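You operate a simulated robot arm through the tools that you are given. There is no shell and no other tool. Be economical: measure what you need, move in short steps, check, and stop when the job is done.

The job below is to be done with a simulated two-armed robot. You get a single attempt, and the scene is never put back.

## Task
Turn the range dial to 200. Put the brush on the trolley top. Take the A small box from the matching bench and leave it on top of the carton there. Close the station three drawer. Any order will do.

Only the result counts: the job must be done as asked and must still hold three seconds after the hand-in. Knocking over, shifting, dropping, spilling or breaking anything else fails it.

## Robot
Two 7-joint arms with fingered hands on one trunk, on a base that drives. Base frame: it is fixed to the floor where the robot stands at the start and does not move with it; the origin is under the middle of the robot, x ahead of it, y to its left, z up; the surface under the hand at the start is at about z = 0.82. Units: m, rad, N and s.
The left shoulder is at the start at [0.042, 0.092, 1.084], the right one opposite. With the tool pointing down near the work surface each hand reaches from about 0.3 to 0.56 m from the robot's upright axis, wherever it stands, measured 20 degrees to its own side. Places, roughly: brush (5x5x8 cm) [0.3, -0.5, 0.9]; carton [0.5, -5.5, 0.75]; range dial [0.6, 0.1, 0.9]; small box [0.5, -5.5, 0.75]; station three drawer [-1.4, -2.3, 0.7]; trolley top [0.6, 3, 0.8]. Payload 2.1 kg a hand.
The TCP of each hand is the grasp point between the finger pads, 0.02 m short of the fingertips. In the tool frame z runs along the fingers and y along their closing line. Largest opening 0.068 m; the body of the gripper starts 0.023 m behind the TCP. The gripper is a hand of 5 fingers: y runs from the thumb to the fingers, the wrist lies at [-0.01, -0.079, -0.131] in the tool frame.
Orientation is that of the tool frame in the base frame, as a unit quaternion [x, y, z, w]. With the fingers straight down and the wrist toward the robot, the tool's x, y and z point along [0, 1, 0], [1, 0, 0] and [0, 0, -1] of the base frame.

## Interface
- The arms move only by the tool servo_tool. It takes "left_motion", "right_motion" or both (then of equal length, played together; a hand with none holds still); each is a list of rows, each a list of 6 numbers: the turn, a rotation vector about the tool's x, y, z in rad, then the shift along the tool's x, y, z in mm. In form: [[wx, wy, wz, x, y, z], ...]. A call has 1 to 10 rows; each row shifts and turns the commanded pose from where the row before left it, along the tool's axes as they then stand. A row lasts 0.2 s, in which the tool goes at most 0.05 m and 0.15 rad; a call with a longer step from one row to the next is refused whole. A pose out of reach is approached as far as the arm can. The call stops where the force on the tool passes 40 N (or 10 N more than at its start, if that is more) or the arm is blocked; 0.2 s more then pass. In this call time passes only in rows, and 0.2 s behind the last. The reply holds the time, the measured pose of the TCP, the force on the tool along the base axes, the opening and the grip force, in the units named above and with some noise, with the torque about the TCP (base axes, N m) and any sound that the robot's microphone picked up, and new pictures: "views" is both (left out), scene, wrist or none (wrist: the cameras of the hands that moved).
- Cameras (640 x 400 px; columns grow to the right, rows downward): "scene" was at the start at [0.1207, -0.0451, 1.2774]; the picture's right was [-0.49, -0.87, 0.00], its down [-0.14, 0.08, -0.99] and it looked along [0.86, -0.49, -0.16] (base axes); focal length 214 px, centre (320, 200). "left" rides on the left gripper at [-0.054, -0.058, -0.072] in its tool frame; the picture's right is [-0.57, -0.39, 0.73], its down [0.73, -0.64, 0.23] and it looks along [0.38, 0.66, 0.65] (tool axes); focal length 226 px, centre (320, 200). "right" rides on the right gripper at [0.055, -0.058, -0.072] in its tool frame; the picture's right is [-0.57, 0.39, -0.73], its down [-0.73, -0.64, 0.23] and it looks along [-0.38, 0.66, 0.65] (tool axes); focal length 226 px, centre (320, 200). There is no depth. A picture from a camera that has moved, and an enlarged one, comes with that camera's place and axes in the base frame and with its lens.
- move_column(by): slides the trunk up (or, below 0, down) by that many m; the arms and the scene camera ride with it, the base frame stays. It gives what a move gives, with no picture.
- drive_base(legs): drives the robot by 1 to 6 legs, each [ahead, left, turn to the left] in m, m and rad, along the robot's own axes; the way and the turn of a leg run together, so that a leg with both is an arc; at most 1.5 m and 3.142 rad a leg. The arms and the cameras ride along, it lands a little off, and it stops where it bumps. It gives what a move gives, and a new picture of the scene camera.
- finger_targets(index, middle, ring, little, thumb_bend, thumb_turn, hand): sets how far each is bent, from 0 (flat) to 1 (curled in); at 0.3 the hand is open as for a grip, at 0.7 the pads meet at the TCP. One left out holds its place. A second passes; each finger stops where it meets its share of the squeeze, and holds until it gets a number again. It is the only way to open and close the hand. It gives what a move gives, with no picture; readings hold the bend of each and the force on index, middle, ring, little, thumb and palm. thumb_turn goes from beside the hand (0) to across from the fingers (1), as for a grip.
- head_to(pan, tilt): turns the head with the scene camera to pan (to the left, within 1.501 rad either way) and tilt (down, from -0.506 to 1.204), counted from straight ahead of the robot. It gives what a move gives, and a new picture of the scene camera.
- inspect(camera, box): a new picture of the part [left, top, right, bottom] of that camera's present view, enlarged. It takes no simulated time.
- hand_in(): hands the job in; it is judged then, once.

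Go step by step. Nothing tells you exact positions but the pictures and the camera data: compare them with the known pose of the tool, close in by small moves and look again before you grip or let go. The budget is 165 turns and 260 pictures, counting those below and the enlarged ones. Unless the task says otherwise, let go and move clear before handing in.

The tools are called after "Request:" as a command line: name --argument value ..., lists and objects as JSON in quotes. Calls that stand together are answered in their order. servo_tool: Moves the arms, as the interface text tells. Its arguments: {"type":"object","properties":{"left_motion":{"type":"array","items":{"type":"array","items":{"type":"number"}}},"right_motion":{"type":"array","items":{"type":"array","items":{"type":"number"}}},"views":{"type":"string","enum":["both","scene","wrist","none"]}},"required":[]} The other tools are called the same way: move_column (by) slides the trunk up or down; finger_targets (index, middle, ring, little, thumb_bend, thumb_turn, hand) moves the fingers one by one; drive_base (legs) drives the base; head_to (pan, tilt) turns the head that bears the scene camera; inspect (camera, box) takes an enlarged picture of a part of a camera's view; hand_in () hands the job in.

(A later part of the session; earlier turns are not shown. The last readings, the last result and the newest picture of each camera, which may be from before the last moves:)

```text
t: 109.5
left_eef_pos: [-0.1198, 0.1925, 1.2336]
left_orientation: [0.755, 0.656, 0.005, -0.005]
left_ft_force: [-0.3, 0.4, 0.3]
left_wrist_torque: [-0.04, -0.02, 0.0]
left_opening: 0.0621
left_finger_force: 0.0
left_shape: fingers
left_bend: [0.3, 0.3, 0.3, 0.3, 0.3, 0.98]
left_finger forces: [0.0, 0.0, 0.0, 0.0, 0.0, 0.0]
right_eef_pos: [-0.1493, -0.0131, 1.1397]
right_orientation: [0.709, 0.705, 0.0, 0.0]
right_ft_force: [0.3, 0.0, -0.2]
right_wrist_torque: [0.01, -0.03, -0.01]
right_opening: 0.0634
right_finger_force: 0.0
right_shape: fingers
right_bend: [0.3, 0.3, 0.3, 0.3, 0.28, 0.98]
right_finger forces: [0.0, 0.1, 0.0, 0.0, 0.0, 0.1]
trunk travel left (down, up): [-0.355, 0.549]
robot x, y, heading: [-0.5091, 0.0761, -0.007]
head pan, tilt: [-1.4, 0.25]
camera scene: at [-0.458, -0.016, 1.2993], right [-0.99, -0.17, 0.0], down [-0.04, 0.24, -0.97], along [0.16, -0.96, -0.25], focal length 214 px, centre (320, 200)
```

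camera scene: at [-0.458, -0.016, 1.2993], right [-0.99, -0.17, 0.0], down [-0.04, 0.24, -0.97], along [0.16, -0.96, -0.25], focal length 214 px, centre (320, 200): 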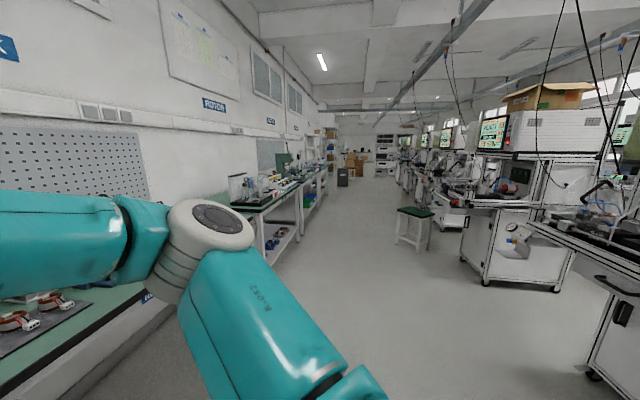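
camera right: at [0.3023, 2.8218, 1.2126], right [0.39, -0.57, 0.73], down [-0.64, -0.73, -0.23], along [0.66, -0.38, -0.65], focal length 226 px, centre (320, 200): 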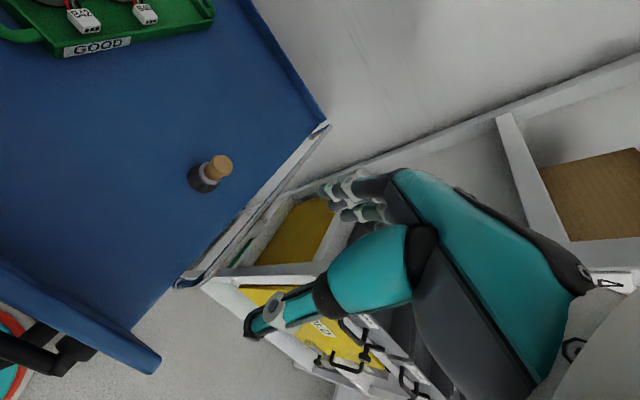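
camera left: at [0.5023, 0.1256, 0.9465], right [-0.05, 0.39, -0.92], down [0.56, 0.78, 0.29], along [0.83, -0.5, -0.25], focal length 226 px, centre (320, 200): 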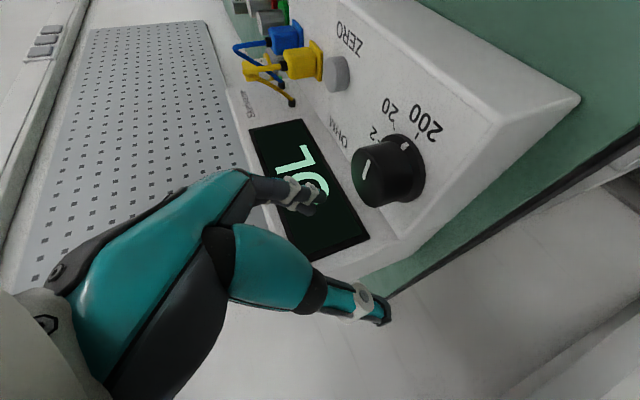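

Request:
inspect --camera "scene" --box '[380, 110, 640, 300]'

Request:
drive_base --legs '[[0, -1.0, 0]]'

Request:
inspect --camera "scene" --box '[380, 110, 640, 300]'

```text
2.11 times, centred on (510, 205) of scene
camera zoom: at [-0.458, -0.016, 1.2993], right [-0.99, -0.17, 0.0], down [-0.04, 0.24, -0.97], along [0.16, -0.96, -0.25], focal length 452 px, centre (-80, 190)
```

zoom: 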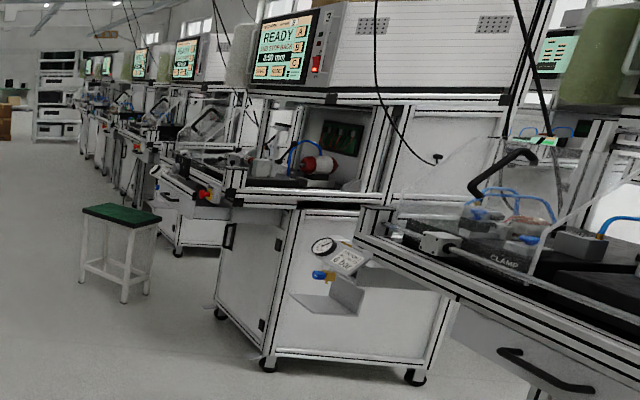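

```text
t: 114.6
left_eef_pos: [-0.1288, -0.8063, 1.2352]
left_orientation: [0.757, 0.653, 0.005, -0.006]
left_ft_force: [-0.4, -0.5, -0.2]
left_wrist_torque: [0.0, 0.0, 0.03]
left_opening: 0.0625
left_finger_force: 0.0
left_shape: fingers
left_bend: [0.3, 0.3, 0.3, 0.3, 0.3, 0.98]
left_finger forces: [0.1, 0.0, 0.1, 0.1, 0.0, 0.0]
right_eef_pos: [-0.1592, -1.01, 1.1393]
right_orientation: [0.713, 0.702, -0.001, 0.001]
right_ft_force: [-0.5, 0.0, 0.0]
right_wrist_torque: [0.0, 0.01, 0.0]
right_opening: 0.0634
right_finger_force: 0.0
right_shape: fingers
right_bend: [0.3, 0.3, 0.3, 0.3, 0.28, 0.98]
right_finger forces: [0.0, 0.0, 0.1, 0.0, 0.0, 0.1]
trunk travel left (down, up): [-0.355, 0.549]
robot x, y, heading: [-0.5228, -0.9222, -0.014]
head pan, tilt: [-1.4, 0.25]
camera scene: at [-0.4688, -1.0118, 1.2993], right [-0.99, -0.16, 0.0], down [-0.04, 0.24, -0.97], along [0.15, -0.96, -0.25], focal length 214 px, centre (320, 200)
```

scene: 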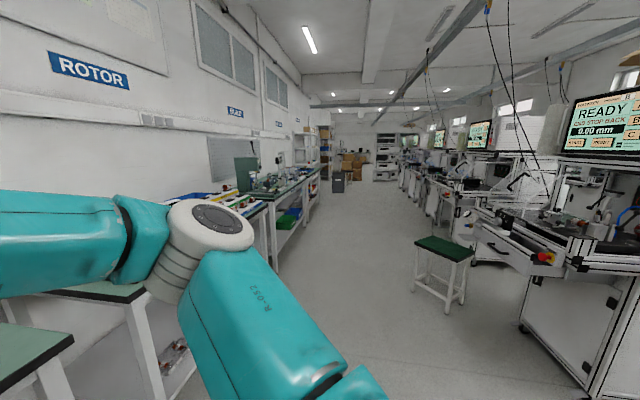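

```text
2.11 times, centred on (510, 205) of scene
camera zoom: at [-0.4688, -1.0118, 1.2993], right [-0.99, -0.16, 0.0], down [-0.04, 0.24, -0.97], along [0.15, -0.96, -0.25], focal length 452 px, centre (-80, 190)
```

zoom: 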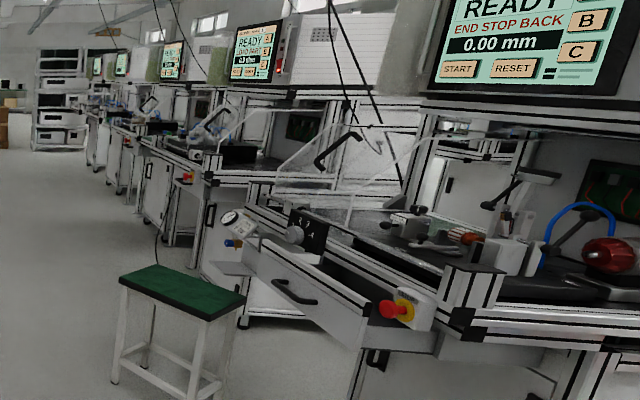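

An open drawer with a handle shows at about [-1.33, -2.33, 0.7], with an E-stop nearby to avoid. I'll turn to face that side and move closer.

Request:
drive_base --legs '[[0, 0, 1.57], [0, 0, 1.57]]'

Request:
head_to --pan 0.9 --tilt 0.4

```text
t: 122.7
left_eef_pos: [-0.9104, -1.0289, 1.234]
left_orientation: [-0.649, 0.761, -0.004, -0.004]
left_ft_force: [-0.5, -0.6, 0.0]
left_wrist_torque: [-0.03, 0.01, 0.02]
left_opening: 0.0626
left_finger_force: 0.1
left_shape: fingers
left_bend: [0.3, 0.3, 0.3, 0.3, 0.3, 0.98]
left_finger forces: [0.1, 0.0, 0.1, 0.0, 0.0, 0.0]
right_eef_pos: [-0.8777, -0.8254, 1.1402]
right_orientation: [-0.698, 0.716, -0.001, -0.001]
right_ft_force: [-0.5, -0.6, 0.0]
right_wrist_torque: [0.0, -0.01, -0.01]
right_opening: 0.0634
right_finger_force: 0.1
right_shape: fingers
right_bend: [0.3, 0.3, 0.3, 0.3, 0.28, 0.98]
right_finger forces: [0.0, 0.0, 0.0, 0.0, 0.1, 0.1]
trunk travel left (down, up): [-0.355, 0.549]
robot x, y, heading: [-0.5169, -0.9192, 3.117]
head pan, tilt: [-1.4, 0.25]
camera scene: at [-0.5679, -0.8257, 1.2993], right [0.99, 0.15, 0.0], down [0.04, -0.24, -0.97], along [-0.14, 0.96, -0.25], focal length 214 px, centre (320, 200)
```

scene: 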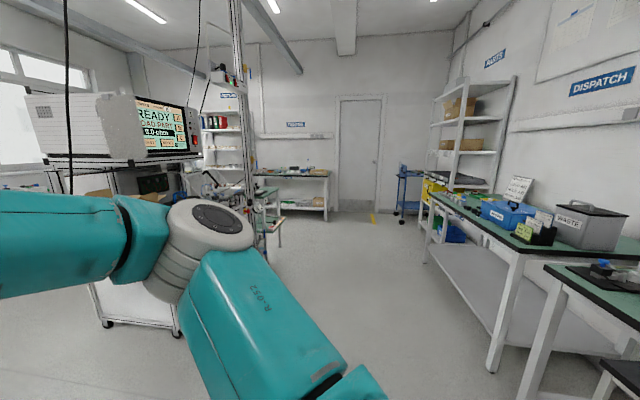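

```text
t: 124.8
left_eef_pos: [-0.91, -1.0295, 1.2344]
left_orientation: [-0.649, 0.761, -0.005, -0.004]
left_ft_force: [0.0, 0.9, -0.7]
left_wrist_torque: [0.01, 0.0, 0.02]
left_opening: 0.0625
left_finger_force: 0.0
left_shape: fingers
left_bend: [0.3, 0.3, 0.3, 0.3, 0.3, 0.98]
left_finger forces: [0.0, 0.0, 0.1, 0.1, 0.0, 0.1]
right_eef_pos: [-0.8766, -0.8252, 1.1391]
right_orientation: [-0.699, 0.715, -0.001, -0.001]
right_ft_force: [0.3, 1.1, 0.0]
right_wrist_torque: [-0.01, 0.01, -0.02]
right_opening: 0.0632
right_finger_force: 0.0
right_shape: fingers
right_bend: [0.3, 0.3, 0.3, 0.3, 0.28, 0.98]
right_finger forces: [0.0, 0.0, 0.0, 0.1, 0.0, 0.0]
trunk travel left (down, up): [-0.355, 0.549]
robot x, y, heading: [-0.5183, -0.92, 3.113]
head pan, tilt: [0.901, 0.4]
camera scene: at [-0.6136, -0.9892, 1.2853], right [-0.77, 0.64, 0.0], down [0.25, 0.3, -0.92], along [-0.59, -0.71, -0.39], focal length 214 px, centre (320, 200)
```

scene: 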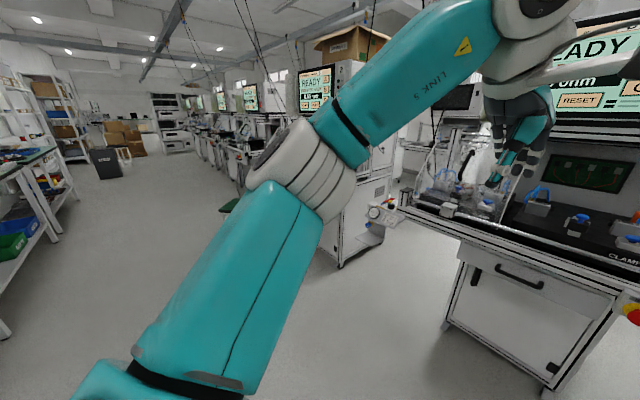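

Request:
drive_base --legs '[[0, 1.25, 0.025]]'

Request:
head_to --pan 0.2 --tilt 0.6

```text
t: 131.1
left_eef_pos: [-0.92, -2.3026, 1.2341]
left_orientation: [-0.659, 0.752, -0.004, -0.004]
left_ft_force: [0.4, 0.9, 0.4]
left_wrist_torque: [-0.01, -0.03, 0.0]
left_opening: 0.0623
left_finger_force: 0.0
left_shape: fingers
left_bend: [0.3, 0.3, 0.3, 0.3, 0.3, 0.98]
left_finger forces: [0.0, 0.0, 0.1, 0.0, 0.0, 0.0]
right_eef_pos: [-0.893, -2.0983, 1.1407]
right_orientation: [0.708, -0.706, 0.0, 0.0]
right_ft_force: [-0.2, -0.3, -0.3]
right_wrist_torque: [-0.03, -0.01, -0.01]
right_opening: 0.0634
right_finger_force: 0.1
right_shape: fingers
right_bend: [0.3, 0.3, 0.3, 0.3, 0.28, 0.98]
right_finger forces: [0.1, 0.0, 0.1, 0.0, 0.0, 0.0]
trunk travel left (down, up): [-0.355, 0.549]
robot x, y, heading: [-0.5313, -2.1831, -3.136]
head pan, tilt: [0.901, 0.4]
camera scene: at [-0.6242, -2.2539, 1.2853], right [-0.79, 0.62, 0.0], down [0.24, 0.31, -0.92], along [-0.57, -0.72, -0.39], focal length 214 px, centre (320, 200)
```

scene: 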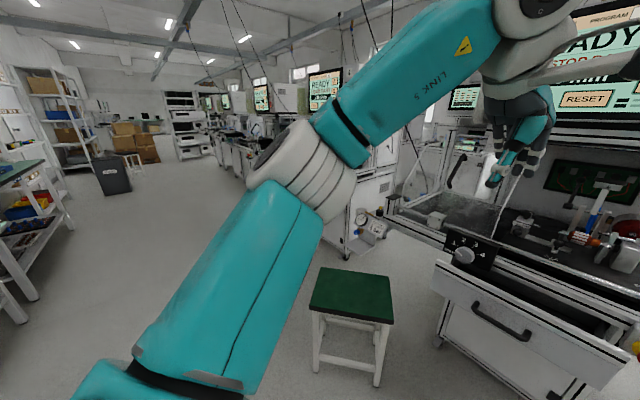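

```text
t: 132.2
left_eef_pos: [-0.9208, -2.3026, 1.2343]
left_orientation: [-0.66, 0.751, -0.005, -0.005]
left_ft_force: [0.2, -0.8, 0.8]
left_wrist_torque: [-0.02, 0.0, 0.01]
left_opening: 0.062
left_finger_force: 0.2
left_shape: fingers
left_bend: [0.3, 0.3, 0.3, 0.3, 0.3, 0.98]
left_finger forces: [0.0, 0.1, 0.0, 0.0, 0.0, 0.1]
right_eef_pos: [-0.8933, -2.0966, 1.1395]
right_orientation: [0.708, -0.706, -0.001, 0.001]
right_ft_force: [-0.1, -0.1, 0.4]
right_wrist_torque: [0.0, 0.01, -0.06]
right_opening: 0.0632
right_finger_force: 0.0
right_shape: fingers
right_bend: [0.3, 0.3, 0.3, 0.3, 0.28, 0.98]
right_finger forces: [0.0, 0.0, 0.0, 0.0, 0.0, 0.1]
trunk travel left (down, up): [-0.355, 0.549]
robot x, y, heading: [-0.5321, -2.1829, -3.138]
head pan, tilt: [0.201, 0.6]
camera scene: at [-0.6535, -2.199, 1.2671], right [-0.2, 0.98, 0.0], down [0.55, 0.12, -0.83], along [-0.81, -0.17, -0.56], focal length 214 px, centre (320, 200)
```

scene: 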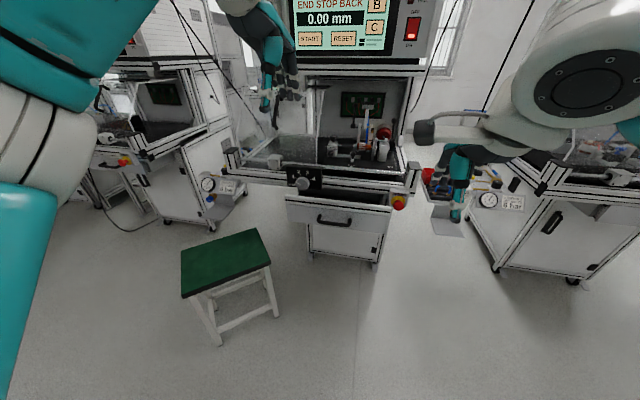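

I can see the drawer clearly. Its handle is at about [-1.295, -2.274, 0.73], and the E-stop and dial panel are off to the sides. I'll make a fist with the left hand, lower the trunk and move closer.

Request:
finger_targets --hand "left" --index 0.7 --middle 0.7 --ring 0.7 --little 0.7 --thumb_bend 0.7

Request:
servo_tool --left_motion '[[-0.14, 0, 0, 0, 0, 0], [-0.14, 0, 0, 0, 0, 0], [-0.14, 0, 0, 0, 0, 0], [-0.14, 0, 0, 0, 0, 0], [-0.14, 0, 0, 0, 0, 0], [-0.1, 0, 0, 0, 0, 0]]' --right_motion '[[0, 0, 0, 0, -15, -10], [0, 0, 0, 0, -15, -10], [0, 0, 0, 0, -15, -10], [0, 0, 0, 0, 0, -10], [0, 0, 0, 0, 0, -10], [0, 0, 0, 0, 0, -10]]' --views "none"

Request:
move_column --by -0.25

Request:
drive_base --legs '[[0.2, 0, 0]]'

```text
t: 133.2
left_eef_pos: [-0.9188, -2.3033, 1.2325]
left_orientation: [-0.66, 0.751, -0.005, -0.005]
left_ft_force: [0.1, -0.4, 0.5]
left_wrist_torque: [0.03, -0.01, 0.01]
left_opening: 0.0001
left_finger_force: 0.1
left_shape: fingers
left_bend: [0.7, 0.7, 0.7, 0.7, 0.7, 0.98]
left_finger forces: [0.1, 0.0, 0.1, 0.1, 0.0, 0.0]
right_eef_pos: [-0.8928, -2.0974, 1.1401]
right_orientation: [0.708, -0.706, -0.001, -0.001]
right_ft_force: [0.1, 1.2, 0.5]
right_wrist_torque: [0.02, -0.03, 0.0]
right_opening: 0.0633
right_finger_force: 0.1
right_shape: fingers
right_bend: [0.3, 0.3, 0.3, 0.3, 0.28, 0.98]
right_finger forces: [0.1, 0.0, 0.0, 0.1, 0.0, 0.0]
trunk travel left (down, up): [-0.355, 0.549]
robot x, y, heading: [-0.5316, -2.1803, -3.134]
head pan, tilt: [0.201, 0.6]
```

```text
t: 134.6
left_eef_pos: [-0.919, -2.3017, 1.2336]
left_orientation: [-0.606, 0.694, 0.288, -0.263]
left_ft_force: [0.2, -0.4, -0.2]
left_wrist_torque: [-0.01, -0.03, -0.01]
left_opening: 0.0
left_finger_force: 0.2
left_shape: fingers
left_bend: [0.7, 0.7, 0.7, 0.7, 0.7, 0.98]
left_finger forces: [0.1, 0.0, 0.0, 0.1, 0.0, 0.0]
right_eef_pos: [-0.8488, -2.0963, 1.1996]
right_orientation: [0.709, -0.705, 0.001, 0.001]
right_ft_force: [0.7, 0.2, 0.2]
right_wrist_torque: [0.0, -0.01, 0.04]
right_opening: 0.0633
right_finger_force: 0.1
right_shape: fingers
right_bend: [0.3, 0.3, 0.3, 0.3, 0.28, 0.98]
right_finger forces: [0.0, 0.0, 0.1, 0.0, 0.0, 0.0]
trunk travel left (down, up): [-0.355, 0.549]
robot x, y, heading: [-0.5317, -2.1852, -3.136]
head pan, tilt: [0.201, 0.6]
```

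```text
t: 137.2
left_eef_pos: [-0.9201, -2.3027, 0.984]
left_orientation: [-0.606, 0.694, 0.288, -0.262]
left_ft_force: [-0.5, 0.1, 0.4]
left_wrist_torque: [0.02, 0.02, -0.01]
left_opening: 0.0
left_finger_force: 0.0
left_shape: fingers
left_bend: [0.7, 0.7, 0.7, 0.7, 0.7, 0.98]
left_finger forces: [0.0, 0.0, 0.0, 0.1, 0.0, 0.0]
right_eef_pos: [-0.848, -2.098, 0.9496]
right_orientation: [0.709, -0.706, 0.0, 0.001]
right_ft_force: [0.4, -0.5, 0.4]
right_wrist_torque: [0.02, 0.0, -0.03]
right_opening: 0.0633
right_finger_force: 0.1
right_shape: fingers
right_bend: [0.3, 0.3, 0.3, 0.3, 0.28, 0.98]
right_finger forces: [0.0, 0.0, 0.1, 0.0, 0.0, 0.0]
trunk travel left (down, up): [-0.105, 0.799]
robot x, y, heading: [-0.5321, -2.181, -3.138]
head pan, tilt: [0.201, 0.6]
```

```text
t: 138.8
left_eef_pos: [-1.1193, -2.3018, 0.9834]
left_orientation: [-0.604, 0.695, 0.289, -0.261]
left_ft_force: [-0.9, 0.6, -0.1]
left_wrist_torque: [0.04, -0.01, -0.02]
left_opening: 0.0002
left_finger_force: 0.0
left_shape: fingers
left_bend: [0.7, 0.7, 0.7, 0.7, 0.7, 0.98]
left_finger forces: [0.0, 0.0, 0.0, 0.1, 0.1, 0.1]
right_eef_pos: [-1.0471, -2.0973, 0.9501]
right_orientation: [0.708, -0.706, 0.0, 0.0]
right_ft_force: [-0.5, -0.2, 0.0]
right_wrist_torque: [-0.02, -0.02, 0.0]
right_opening: 0.0633
right_finger_force: 0.1
right_shape: fingers
right_bend: [0.3, 0.3, 0.3, 0.3, 0.28, 0.98]
right_finger forces: [0.0, 0.0, 0.0, 0.0, 0.1, 0.0]
trunk travel left (down, up): [-0.105, 0.799]
robot x, y, heading: [-0.7282, -2.183, -3.141]
head pan, tilt: [0.201, 0.6]
camera scene: at [-0.9019, -2.1996, 1.0134], right [-0.2, 0.98, 0.0], down [0.55, 0.11, -0.82], along [-0.81, -0.17, -0.57], focal length 214 px, centre (320, 200)
```

scene: 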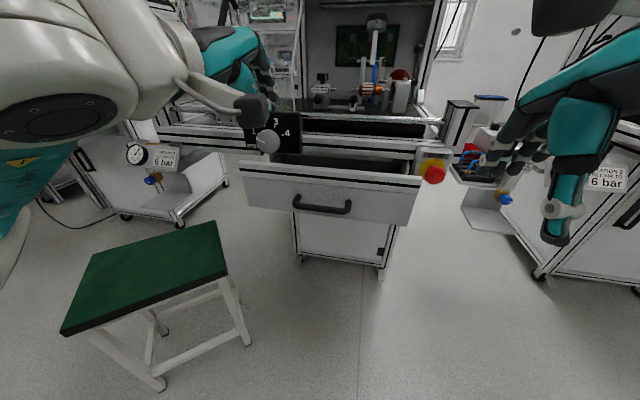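

Request:
servo_tool --left_motion '[[-0.14, 0, 0, 0, -20, 20], [-0.14, 0, 0, 0, -22, 18], [-0.14, 0, 0, 0, -25, 12], [-0.14, 0, 0, 0, -30, 8]]' --views "scene"

```text
t: 139.8
left_eef_pos: [-1.1222, -2.3071, 0.9325]
left_orientation: [-0.558, 0.662, 0.379, -0.329]
left_ft_force: [-0.2, -0.5, -0.1]
left_wrist_torque: [0.0, 0.03, 0.03]
left_opening: 0.0001
left_finger_force: 0.1
left_shape: fingers
left_bend: [0.7, 0.7, 0.7, 0.7, 0.7, 0.98]
left_finger forces: [0.1, 0.0, 0.0, 0.0, 0.0, 0.0]
left hand out of reach, approached as far as the arm can: row 2, 3, 4
right_eef_pos: [-1.0476, -2.0969, 0.9505]
right_orientation: [0.709, -0.705, 0.0, 0.001]
right_ft_force: [0.2, -0.2, 0.0]
right_wrist_torque: [0.01, -0.03, 0.04]
right_opening: 0.0633
right_finger_force: 0.1
right_shape: fingers
right_bend: [0.3, 0.3, 0.3, 0.3, 0.28, 0.98]
right_finger forces: [0.1, 0.1, 0.0, 0.0, 0.0, 0.0]
trunk travel left (down, up): [-0.105, 0.799]
robot x, y, heading: [-0.7319, -2.1836, -3.137]
head pan, tilt: [0.201, 0.6]
camera scene: at [-0.902, -2.1996, 1.0134], right [-0.2, 0.98, 0.0], down [0.55, 0.11, -0.82], along [-0.81, -0.17, -0.57], focal length 214 px, centre (320, 200)
```

scene: 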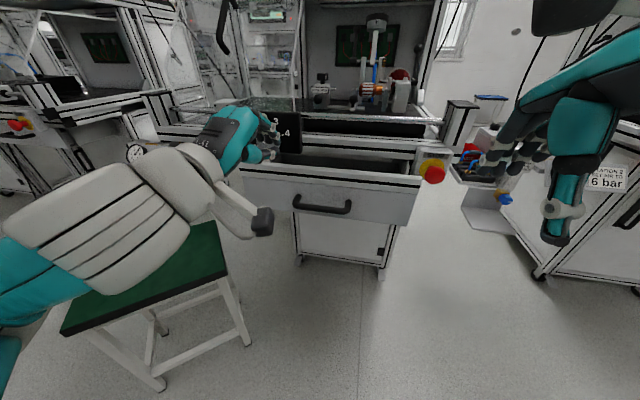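

Request:
move_column --by -0.1

Request:
servo_tool --left_motion '[[0, 0, 0, -15, -33, 20], [0, 0, 0, -15, -33, 20]]' --views "both"

```text
t: 141.1
left_eef_pos: [-1.1462, -2.3077, 0.8006]
left_orientation: [-0.573, 0.675, 0.354, -0.3]
left_ft_force: [0.0, 1.1, 0.5]
left_wrist_torque: [0.01, -0.03, -0.04]
left_opening: 0.0001
left_finger_force: 0.2
left_shape: fingers
left_bend: [0.7, 0.7, 0.7, 0.7, 0.7, 0.98]
left_finger forces: [0.1, 0.0, 0.0, 0.0, 0.0, 0.0]
right_eef_pos: [-1.0464, -2.0983, 0.8507]
right_orientation: [0.708, -0.706, 0.0, 0.001]
right_ft_force: [-0.6, 0.5, 0.0]
right_wrist_torque: [0.0, 0.02, 0.0]
right_opening: 0.0632
right_finger_force: 0.0
right_shape: fingers
right_bend: [0.3, 0.3, 0.3, 0.3, 0.28, 0.98]
right_finger forces: [0.0, 0.0, 0.1, 0.1, 0.1, 0.1]
trunk travel left (down, up): [-0.005, 0.899]
robot x, y, heading: [-0.7308, -2.1859, -3.141]
head pan, tilt: [0.201, 0.6]
```

```text
t: 141.7
left_eef_pos: [-1.1484, -2.3029, 0.793]
left_orientation: [-0.573, 0.675, 0.354, -0.3]
left_ft_force: [-0.4, -0.1, -0.6]
left_wrist_torque: [-0.02, 0.04, 0.0]
left_opening: 0.0
left_finger_force: 0.1
left_shape: fingers
left_bend: [0.7, 0.7, 0.7, 0.7, 0.7, 0.98]
left_finger forces: [0.0, 0.0, 0.0, 0.0, 0.0, 0.0]
left hand out of reach, approached as far as the arm can: row 1, 2
right_eef_pos: [-1.0466, -2.0977, 0.8502]
right_orientation: [0.708, -0.706, -0.001, 0.0]
right_ft_force: [-0.9, -0.4, -0.1]
right_wrist_torque: [0.03, -0.01, 0.0]
right_opening: 0.0634
right_finger_force: 0.1
right_shape: fingers
right_bend: [0.3, 0.3, 0.3, 0.3, 0.28, 0.98]
right_finger forces: [0.1, 0.1, 0.0, 0.0, 0.0, 0.0]
trunk travel left (down, up): [-0.005, 0.899]
robot x, y, heading: [-0.7295, -2.1846, -3.135]
head pan, tilt: [0.201, 0.6]
camera scene: at [-0.9304, -2.1997, 0.91], right [-0.2, 0.98, 0.0], down [0.55, 0.11, -0.82], along [-0.81, -0.17, -0.57], focal length 214 px, centre (320, 200)
camera left: at [-1.0499, -2.2647, 0.786], right [-0.28, 0.62, -0.73], down [0.05, -0.75, -0.66], along [-0.96, -0.22, 0.18], focal length 226 px, centre (320, 200)
```

scene: 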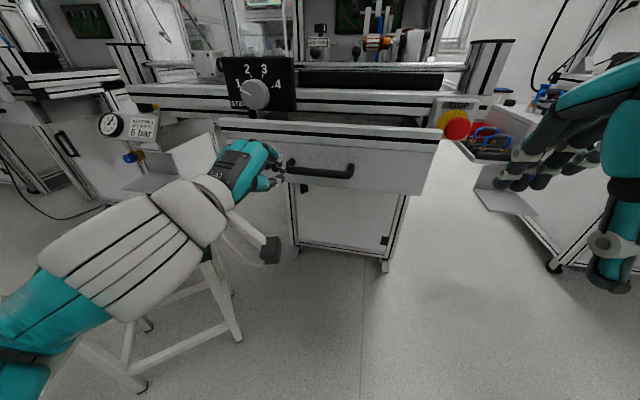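
left: 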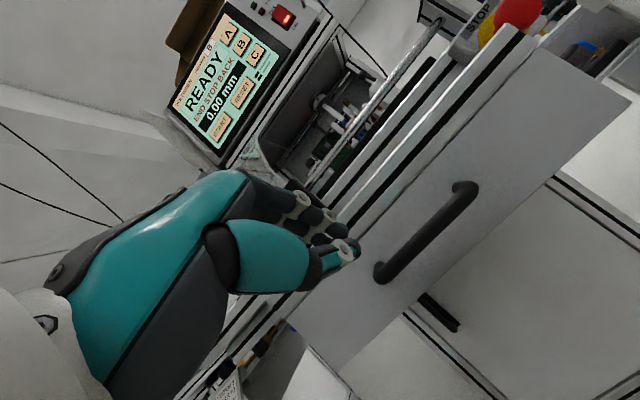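

Request:
drive_base --legs '[[-0.12, 0, 0]]'

Request:
servo_tool --left_motion '[[0, 0, 0, -10, -10, 35], [0, 0, 0, -10, -10, 35], [0, 0, 0, -10, -10, 30]]' --views "wrist"

```text
t: 142.9
left_eef_pos: [-1.0275, -2.3023, 0.7936]
left_orientation: [-0.573, 0.676, 0.354, -0.3]
left_ft_force: [0.0, -0.8, 0.4]
left_wrist_torque: [0.01, -0.01, 0.01]
left_opening: 0.0
left_finger_force: 0.1
left_shape: fingers
left_bend: [0.7, 0.7, 0.7, 0.7, 0.7, 0.98]
left_finger forces: [0.1, 0.0, 0.0, 0.1, 0.0, 0.0]
right_eef_pos: [-0.9252, -2.0964, 0.8497]
right_orientation: [0.708, -0.706, 0.0, 0.0]
right_ft_force: [-1.0, -0.3, 0.4]
right_wrist_torque: [-0.01, 0.01, -0.01]
right_opening: 0.0633
right_finger_force: 0.0
right_shape: fingers
right_bend: [0.3, 0.3, 0.3, 0.3, 0.28, 0.98]
right_finger forces: [0.0, 0.0, 0.0, 0.0, 0.1, 0.1]
trunk travel left (down, up): [-0.005, 0.899]
robot x, y, heading: [-0.613, -2.1833, -3.135]
head pan, tilt: [0.201, 0.6]
camera scene: at [-0.8089, -2.1993, 0.91], right [-0.2, 0.98, 0.0], down [0.55, 0.11, -0.82], along [-0.81, -0.17, -0.57], focal length 214 px, centre (320, 200)
```

scene: 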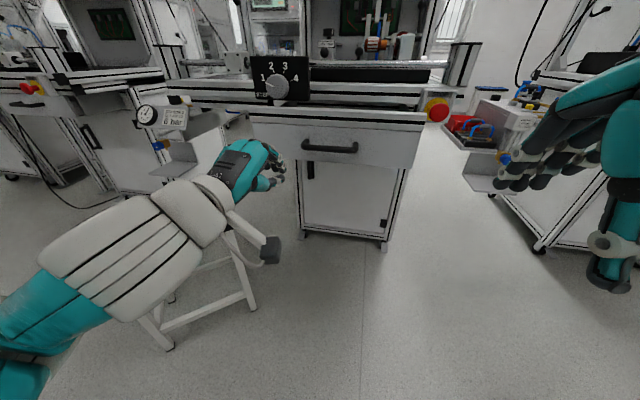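

```text
t: 143.8
left_eef_pos: [-1.0272, -2.3023, 0.7932]
left_orientation: [-0.573, 0.675, 0.354, -0.3]
left_ft_force: [-0.2, -0.9, 0.0]
left_wrist_torque: [0.0, 0.02, 0.01]
left_opening: 0.0
left_finger_force: 0.0
left_shape: fingers
left_bend: [0.7, 0.7, 0.7, 0.7, 0.7, 0.98]
left_finger forces: [0.0, 0.1, 0.1, 0.0, 0.0, 0.1]
left hand out of reach, approached as far as the arm can: row 1, 2, 3
right_eef_pos: [-0.9261, -2.0966, 0.8498]
right_orientation: [0.709, -0.706, -0.001, 0.0]
right_ft_force: [0.4, 0.6, -0.6]
right_wrist_torque: [0.02, -0.02, 0.0]
right_opening: 0.0629
right_finger_force: 0.0
right_shape: fingers
right_bend: [0.3, 0.3, 0.3, 0.3, 0.28, 0.98]
right_finger forces: [0.0, 0.0, 0.1, 0.1, 0.0, 0.1]
trunk travel left (down, up): [-0.005, 0.899]
robot x, y, heading: [-0.61, -2.183, -3.135]
head pan, tilt: [0.201, 0.6]
camera left: at [-0.9284, -2.2643, 0.786], right [-0.28, 0.62, -0.73], down [0.05, -0.75, -0.66], along [-0.96, -0.22, 0.18], focal length 226 px, centre (320, 200)
```

left: 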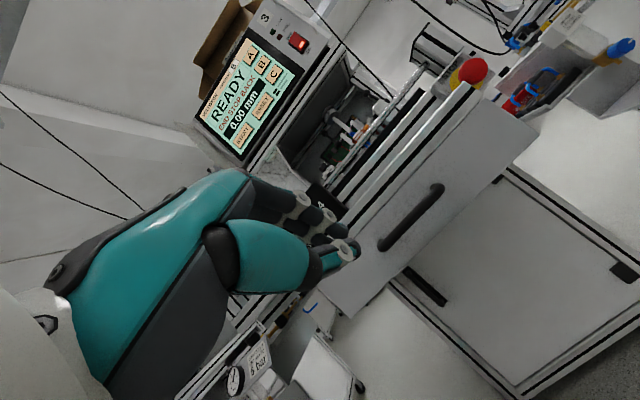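

Request:
servo_tool --left_motion '[[0.14, 0, 0, 0, 0, 0], [0.14, 0, 0, 0, 0, 0], [0.1, 0, 0, -10, -15, 10], [0, 0, 0, -10, -15, 15], [0, 0, 0, -10, -15, 15]]' --views "wrist"

```text
t: 144.9
left_eef_pos: [-1.0111, -2.277, 0.7351]
left_orientation: [-0.62, 0.73, 0.22, -0.187]
left_ft_force: [-0.8, 0.3, -0.3]
left_wrist_torque: [-0.03, -0.05, -0.03]
left_opening: 0.0
left_finger_force: 0.1
left_shape: fingers
left_bend: [0.7, 0.7, 0.7, 0.7, 0.7, 0.98]
left_finger forces: [0.0, 0.1, 0.0, 0.0, 0.1, 0.1]
right_eef_pos: [-0.9252, -2.0978, 0.8505]
right_orientation: [0.708, -0.706, 0.0, 0.001]
right_ft_force: [-0.7, -0.3, -0.4]
right_wrist_torque: [-0.01, 0.02, -0.02]
right_opening: 0.0632
right_finger_force: 0.1
right_shape: fingers
right_bend: [0.3, 0.3, 0.3, 0.3, 0.28, 0.98]
right_finger forces: [0.1, 0.1, 0.0, 0.1, 0.0, 0.1]
trunk travel left (down, up): [-0.005, 0.899]
robot x, y, heading: [-0.6106, -2.1838, -3.142]
head pan, tilt: [0.201, 0.6]
camera left: at [-0.9169, -2.2384, 0.7623], right [0.01, 0.57, -0.82], down [0.28, -0.79, -0.55], along [-0.96, -0.22, -0.17], focal length 226 px, centre (320, 200)
```

left: 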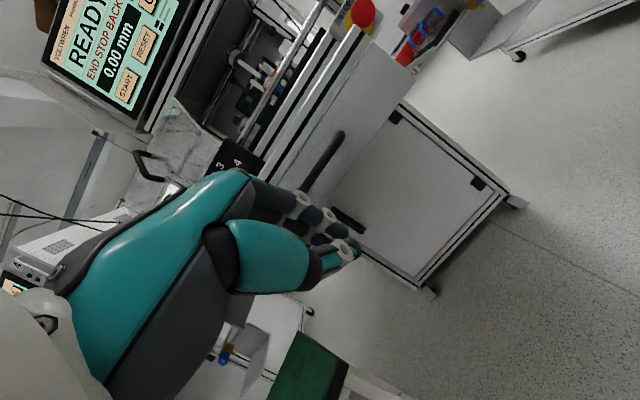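

Request:
drive_base --legs '[[0.17, -0.025, 0]]'

Request:
inspect --camera "left" --box '[0, 0, 640, 400]'

```text
t: 146.4
left_eef_pos: [-1.1796, -2.2523, 0.7346]
left_orientation: [-0.619, 0.73, 0.221, -0.186]
left_ft_force: [0.5, 0.4, 0.6]
left_wrist_torque: [0.02, -0.01, -0.01]
left_opening: 0.0003
left_finger_force: 0.1
left_shape: fingers
left_bend: [0.7, 0.7, 0.7, 0.7, 0.7, 0.98]
left_finger forces: [0.0, 0.1, 0.0, 0.1, 0.0, 0.0]
right_eef_pos: [-1.0931, -2.0725, 0.8496]
right_orientation: [0.708, -0.707, 0.0, 0.0]
right_ft_force: [1.4, -0.8, 0.4]
right_wrist_torque: [0.0, 0.0, 0.01]
right_opening: 0.0631
right_finger_force: 0.1
right_shape: fingers
right_bend: [0.3, 0.3, 0.3, 0.3, 0.28, 0.98]
right_finger forces: [0.0, 0.0, 0.1, 0.0, 0.0, 0.1]
trunk travel left (down, up): [-0.005, 0.899]
robot x, y, heading: [-0.7745, -2.1578, -3.137]
head pan, tilt: [0.201, 0.6]
camera scene: at [-0.9765, -2.1745, 0.91], right [-0.2, 0.98, 0.0], down [0.55, 0.11, -0.82], along [-0.81, -0.17, -0.57], focal length 214 px, centre (320, 200)
```

scene: 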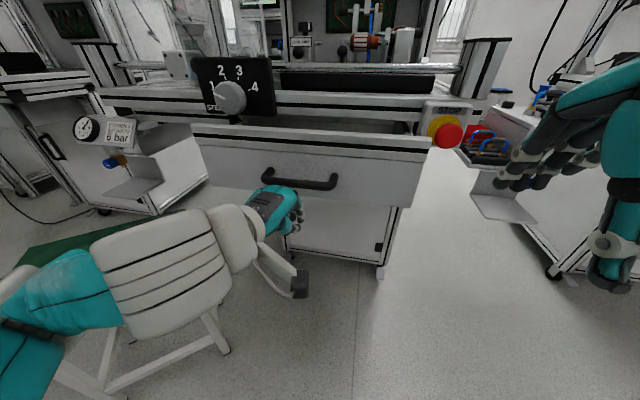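

```text
1.00 times, centred on (320, 200) of left (not enlarged: the box is as wide or as high as the picture)
camera zoom: at [-1.0848, -2.2135, 0.7624], right [0.01, 0.57, -0.82], down [0.28, -0.79, -0.55], along [-0.96, -0.22, -0.17], focal length 226 px, centre (320, 200)
```

zoom: 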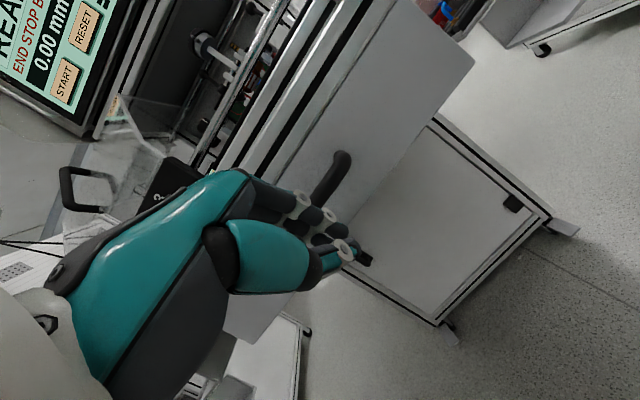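

Request:
servo_tool --left_motion '[[0, 0, 0, 5, 32, 4], [0, 0, 0, 5, 25, 16], [0, 0, 0, 5, 25, 16], [0, 0, 0, 4, 20, 13]]' --views "scene"

```text
t: 147.4
left_eef_pos: [-1.2931, -2.2507, 0.7499]
left_orientation: [-0.619, 0.731, 0.22, -0.186]
left_ft_force: [0.8, -0.2, 1.1]
left_wrist_torque: [0.03, -0.01, 0.02]
left_opening: 0.0
left_finger_force: 0.3
left_shape: fingers
left_bend: [0.7, 0.7, 0.7, 0.7, 0.7, 0.98]
left_finger forces: [0.0, 0.5, 0.1, 0.0, 0.0, 0.1]
right_eef_pos: [-1.0933, -2.0733, 0.8502]
right_orientation: [0.708, -0.706, 0.0, 0.0]
right_ft_force: [0.0, -0.7, 0.2]
right_wrist_torque: [0.02, 0.0, 0.03]
right_opening: 0.0635
right_finger_force: 0.1
right_shape: fingers
right_bend: [0.3, 0.3, 0.3, 0.3, 0.28, 0.98]
right_finger forces: [0.0, 0.1, 0.0, 0.0, 0.0, 0.1]
trunk travel left (down, up): [-0.005, 0.899]
robot x, y, heading: [-0.7792, -2.1568, -3.135]
head pan, tilt: [0.201, 0.6]
camera scene: at [-0.9765, -2.1745, 0.91], right [-0.2, 0.98, 0.0], down [0.55, 0.11, -0.82], along [-0.81, -0.17, -0.57], focal length 214 px, centre (320, 200)
```

scene: 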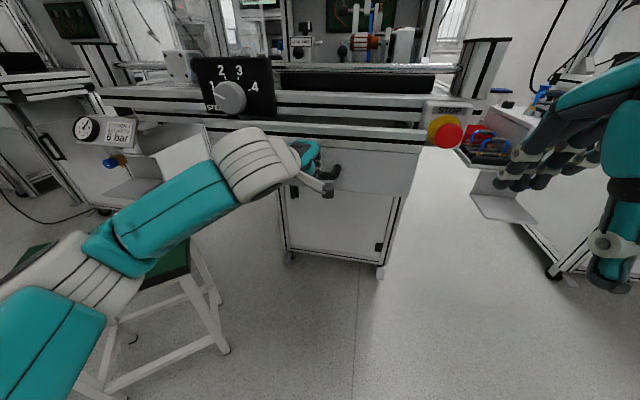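

It is in contact and the drawer is starting to move. Pushing further.

Request:
servo_tool --left_motion '[[0, 0, 0, 4, 20, 13], [0, 0, 0, 4, 20, 13], [0, 0, 0, 4, 20, 13], [0, 0, 0, 4, 20, 13]]' --views "scene"

```text
t: 148.4
left_eef_pos: [-1.3901, -2.2521, 0.7514]
left_orientation: [-0.619, 0.731, 0.221, -0.186]
left_ft_force: [0.8, 0.2, 1.3]
left_wrist_torque: [0.01, -0.01, 0.01]
left_opening: 0.0
left_finger_force: 0.5
left_shape: fingers
left_bend: [0.7, 0.71, 0.7, 0.7, 0.7, 0.98]
left_finger forces: [0.0, 1.6, 0.0, 0.1, 0.0, 0.0]
right_eef_pos: [-1.0931, -2.0725, 0.8493]
right_orientation: [0.707, -0.707, 0.0, 0.001]
right_ft_force: [-1.1, -0.5, -0.4]
right_wrist_torque: [-0.03, 0.02, 0.01]
right_opening: 0.0634
right_finger_force: 0.1
right_shape: fingers
right_bend: [0.3, 0.3, 0.3, 0.3, 0.28, 0.98]
right_finger forces: [0.1, 0.0, 0.1, 0.0, 0.1, 0.0]
trunk travel left (down, up): [-0.005, 0.899]
robot x, y, heading: [-0.7769, -2.1583, -3.141]
head pan, tilt: [0.201, 0.6]
camera scene: at [-0.9764, -2.1745, 0.91], right [-0.2, 0.98, 0.0], down [0.55, 0.11, -0.82], along [-0.81, -0.17, -0.57], focal length 214 px, centre (320, 200)
```

scene: 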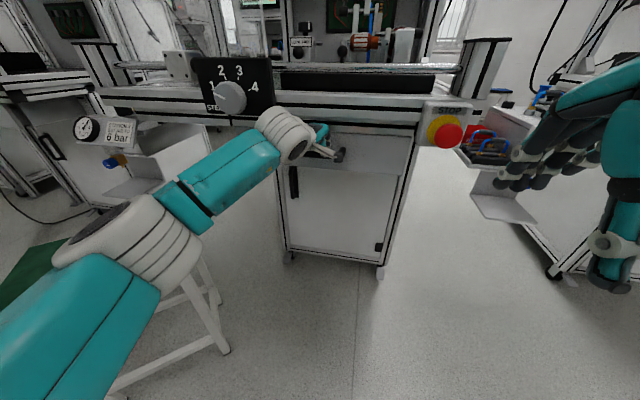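

Request:
servo_tool --left_motion '[[0, 0, 0, 2, 12, 8], [0, 0, 0, 2, 12, 8], [0, 0, 0, 2, 12, 8]]' --views "both"

Request:
inspect --camera "scene" --box '[180, 40, 480, 220]'

```text
t: 149.2
left_eef_pos: [-1.4226, -2.2494, 0.752]
left_orientation: [-0.618, 0.731, 0.221, -0.186]
left_ft_force: [33.2, 3.1, -1.7]
left_wrist_torque: [-0.03, -0.36, -0.04]
left_opening: 0.0252
left_finger_force: 15.5
left_shape: fingers
left_bend: [0.7, 0.7, 0.71, 0.7, 0.3, 0.92]
left_finger forces: [0.1, 8.6, 3.9, 0.0, 18.1, 0.0]
left hand out of reach, approached as far as the arm can: row 3
right_eef_pos: [-1.09, -2.0715, 0.8507]
right_orientation: [0.708, -0.707, 0.0, 0.0]
right_ft_force: [-0.3, 0.0, -0.1]
right_wrist_torque: [0.0, 0.02, 0.0]
right_opening: 0.0633
right_finger_force: 0.1
right_shape: fingers
right_bend: [0.3, 0.3, 0.3, 0.3, 0.28, 0.98]
right_finger forces: [0.0, 0.0, 0.1, 0.0, 0.1, 0.1]
trunk travel left (down, up): [-0.005, 0.899]
robot x, y, heading: [-0.7765, -2.1605, -3.139]
head pan, tilt: [0.201, 0.6]
camera scene: at [-0.974, -2.1742, 0.9105], right [-0.2, 0.98, 0.0], down [0.55, 0.11, -0.83], along [-0.81, -0.17, -0.56], focal length 214 px, centre (320, 200)
camera left: at [-1.3274, -2.2118, 0.7796], right [0.01, 0.57, -0.82], down [0.28, -0.79, -0.55], along [-0.96, -0.22, -0.17], focal length 226 px, centre (320, 200)
```

scene: 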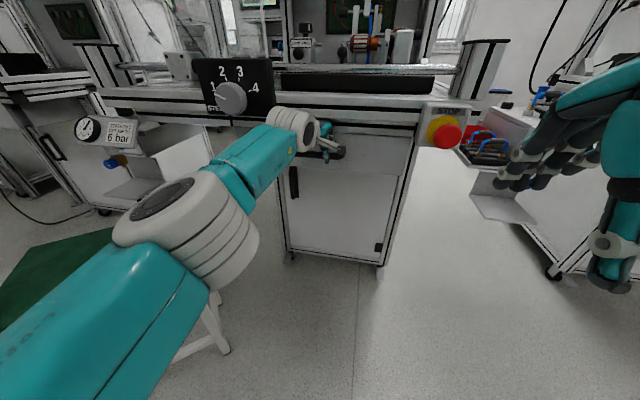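
left: 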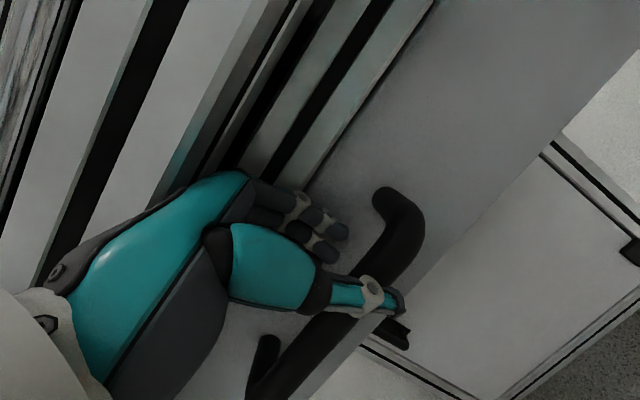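

```text
2.13 times, centred on (330, 130) of scene
camera zoom: at [-0.974, -2.1742, 0.9105], right [-0.2, 0.98, 0.0], down [0.55, 0.11, -0.83], along [-0.81, -0.17, -0.56], focal length 458 px, centre (299, 349)
```

zoom: 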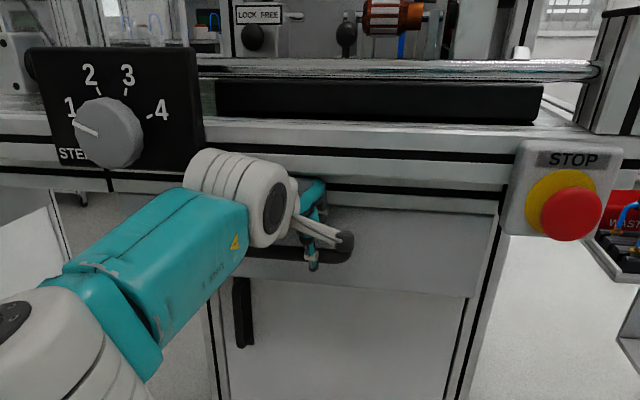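

The drawer is at its end stop: 33 N, and it slid freely before that. I'll open the thumb so it can't hook the handle, then back off up and away.

Request:
finger_targets --hand "left" --thumb_bend 0.0

Request:
servo_tool --left_motion '[[0, 0, 0, 0, 0, -10], [0, 0, 0, 0, 0, -12], [0, 0, 0, -2, -6, -15]]' --views "both"

```text
t: 150.2
left_eef_pos: [-1.423, -2.2508, 0.7517]
left_orientation: [-0.619, 0.73, 0.221, -0.187]
left_ft_force: [20.2, 6.4, 3.8]
left_wrist_torque: [-0.14, 0.44, 0.09]
left_opening: 0.0415
left_finger_force: 10.6
left_shape: fingers
left_bend: [0.7, 0.7, 0.7, 0.7, 0.01, 0.98]
left_finger forces: [0.1, 12.1, 7.8, 0.0, 0.0, 0.0]
right_eef_pos: [-1.0911, -2.0713, 0.8508]
right_orientation: [0.708, -0.706, -0.001, 0.001]
right_ft_force: [-0.3, 0.8, 0.6]
right_wrist_torque: [0.0, 0.01, -0.03]
right_opening: 0.0635
right_finger_force: 0.0
right_shape: fingers
right_bend: [0.3, 0.3, 0.3, 0.3, 0.28, 0.98]
right_finger forces: [0.0, 0.0, 0.0, 0.0, 0.0, 0.0]
trunk travel left (down, up): [-0.005, 0.899]
robot x, y, heading: [-0.7751, -2.1598, -3.141]
head pan, tilt: [0.201, 0.6]
```

```text
t: 150.8
left_eef_pos: [-1.4147, -2.2539, 0.7587]
left_orientation: [-0.623, 0.732, 0.21, -0.18]
left_ft_force: [3.4, 0.2, -27.8]
left_wrist_torque: [0.21, 0.39, -0.01]
left_opening: 0.0414
left_finger_force: 14.2
left_shape: fingers
left_bend: [0.7, 0.7, 0.7, 0.7, 0.0, 0.98]
left_finger forces: [0.1, 0.0, 0.0, 0.0, 0.0, 28.3]
right_eef_pos: [-1.0971, -2.0738, 0.8496]
right_orientation: [0.708, -0.706, 0.001, -0.002]
right_ft_force: [0.1, -0.3, 0.3]
right_wrist_torque: [-0.01, 0.02, 0.0]
right_opening: 0.0632
right_finger_force: 0.1
right_shape: fingers
right_bend: [0.3, 0.3, 0.3, 0.3, 0.28, 0.98]
right_finger forces: [0.0, 0.1, 0.1, 0.0, 0.0, 0.0]
trunk travel left (down, up): [-0.005, 0.899]
robot x, y, heading: [-0.7791, -2.1548, -3.144]
head pan, tilt: [0.201, 0.6]
stopped in row 3 (left hand): the force on the tool passed its limit at 48 N (the readings are from after the stop); the commanded pose is now the measured one
camera scene: at [-0.9788, -2.1748, 0.9092], right [-0.2, 0.98, 0.0], down [0.56, 0.11, -0.82], along [-0.81, -0.16, -0.57], focal length 214 px, centre (320, 200)
camera left: at [-1.3201, -2.2155, 0.7875], right [0.03, 0.57, -0.82], down [0.3, -0.79, -0.53], along [-0.95, -0.23, -0.19], focal length 226 px, centre (320, 200)
```

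scene: 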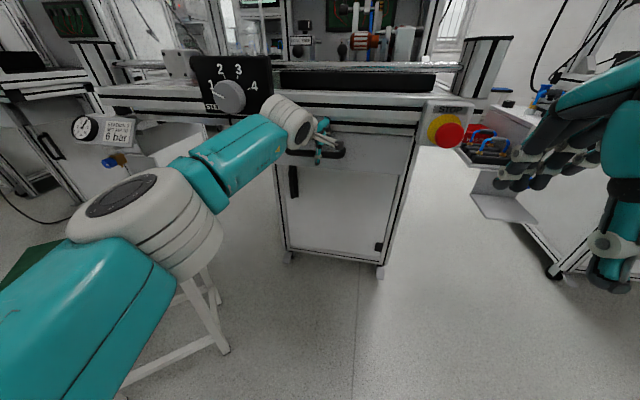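
left: 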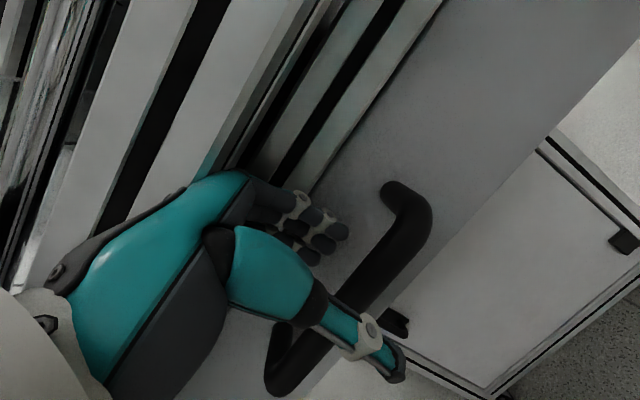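

Request:
servo_tool --left_motion '[[0, 0, 0, 0, -4, 3], [0, 0, 0, -3, -16, -11]]' --views "wrist"

```text
t: 151.4
left_eef_pos: [-1.392, -2.2541, 0.7618]
left_orientation: [-0.62, 0.731, 0.217, -0.184]
left_ft_force: [0.1, -0.1, -0.3]
left_wrist_torque: [0.01, 0.02, 0.0]
left_opening: 0.0413
left_finger_force: 0.1
left_shape: fingers
left_bend: [0.7, 0.7, 0.7, 0.7, 0.0, 0.98]
left_finger forces: [0.0, 0.1, 0.1, 0.0, 0.0, 0.1]
right_eef_pos: [-1.0937, -2.0724, 0.8513]
right_orientation: [0.708, -0.706, 0.0, 0.0]
right_ft_force: [-0.6, -1.0, -0.1]
right_wrist_torque: [-0.01, -0.05, 0.01]
right_opening: 0.0634
right_finger_force: 0.2
right_shape: fingers
right_bend: [0.3, 0.3, 0.3, 0.3, 0.28, 0.98]
right_finger forces: [0.0, 0.0, 0.0, 0.0, 0.0, 0.0]
trunk travel left (down, up): [-0.005, 0.899]
robot x, y, heading: [-0.7739, -2.1536, -3.14]
head pan, tilt: [0.201, 0.6]
camera left: at [-1.2972, -2.2152, 0.7896], right [0.02, 0.57, -0.82], down [0.29, -0.79, -0.54], along [-0.96, -0.22, -0.18], focal length 226 px, centre (320, 200)
```

left: 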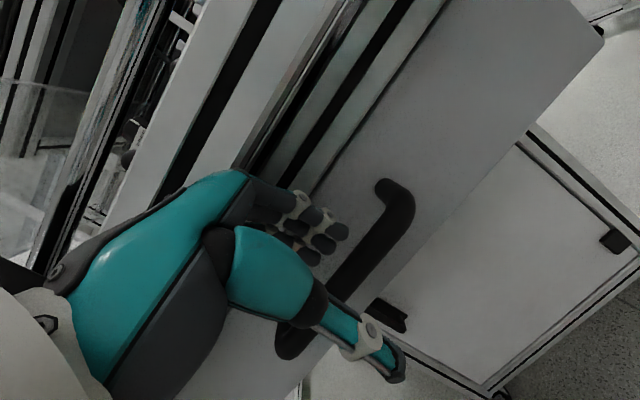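

Request:
drive_base --legs '[[-0.25, 0, 0]]'

Request:
inspect --camera "scene" --box '[200, 40, 480, 230]'

```text
t: 153.3
left_eef_pos: [-1.1445, -2.254, 0.7588]
left_orientation: [-0.621, 0.732, 0.215, -0.183]
left_ft_force: [-0.3, 0.2, -0.6]
left_wrist_torque: [0.03, -0.03, 0.02]
left_opening: 0.0413
left_finger_force: 0.0
left_shape: fingers
left_bend: [0.7, 0.7, 0.7, 0.7, 0.0, 0.98]
left_finger forces: [0.0, 0.0, 0.0, 0.0, 0.0, 0.0]
right_eef_pos: [-0.8464, -2.0715, 0.8495]
right_orientation: [-0.707, 0.707, 0.0, 0.0]
right_ft_force: [0.1, -0.2, 0.1]
right_wrist_torque: [-0.03, -0.02, -0.01]
right_opening: 0.0632
right_finger_force: 0.1
right_shape: fingers
right_bend: [0.3, 0.3, 0.3, 0.3, 0.28, 0.98]
right_finger forces: [0.0, 0.0, 0.1, 0.0, 0.1, 0.1]
trunk travel left (down, up): [-0.005, 0.899]
robot x, y, heading: [-0.5291, -2.154, 3.141]
head pan, tilt: [0.201, 0.6]
camera scene: at [-0.7299, -2.1742, 0.91], right [-0.2, 0.98, 0.0], down [0.55, 0.11, -0.82], along [-0.81, -0.16, -0.57], focal length 214 px, centre (320, 200)
```

scene: 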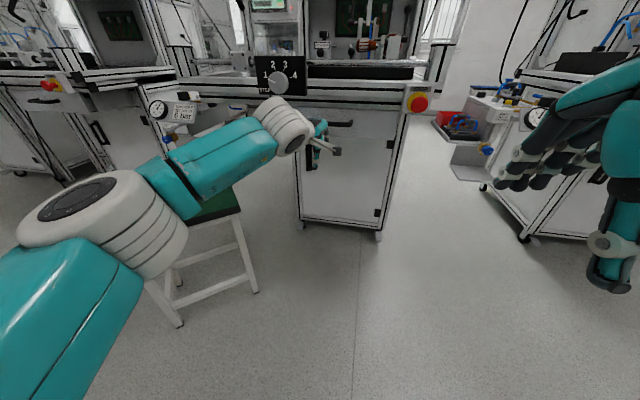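

```text
2.11 times, centred on (340, 135) of scene
camera zoom: at [-0.7299, -2.1742, 0.91], right [-0.2, 0.98, 0.0], down [0.55, 0.11, -0.82], along [-0.81, -0.16, -0.57], focal length 452 px, centre (278, 337)
```

zoom: 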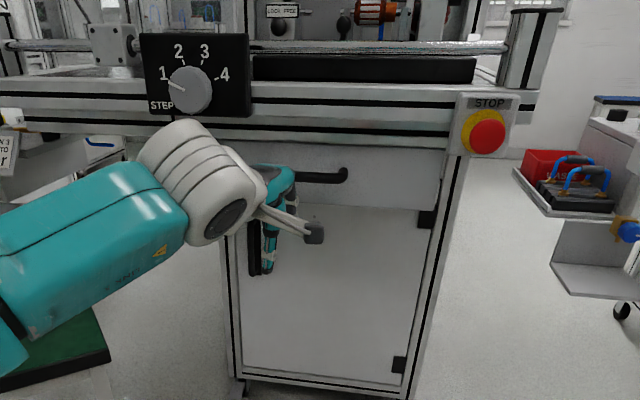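

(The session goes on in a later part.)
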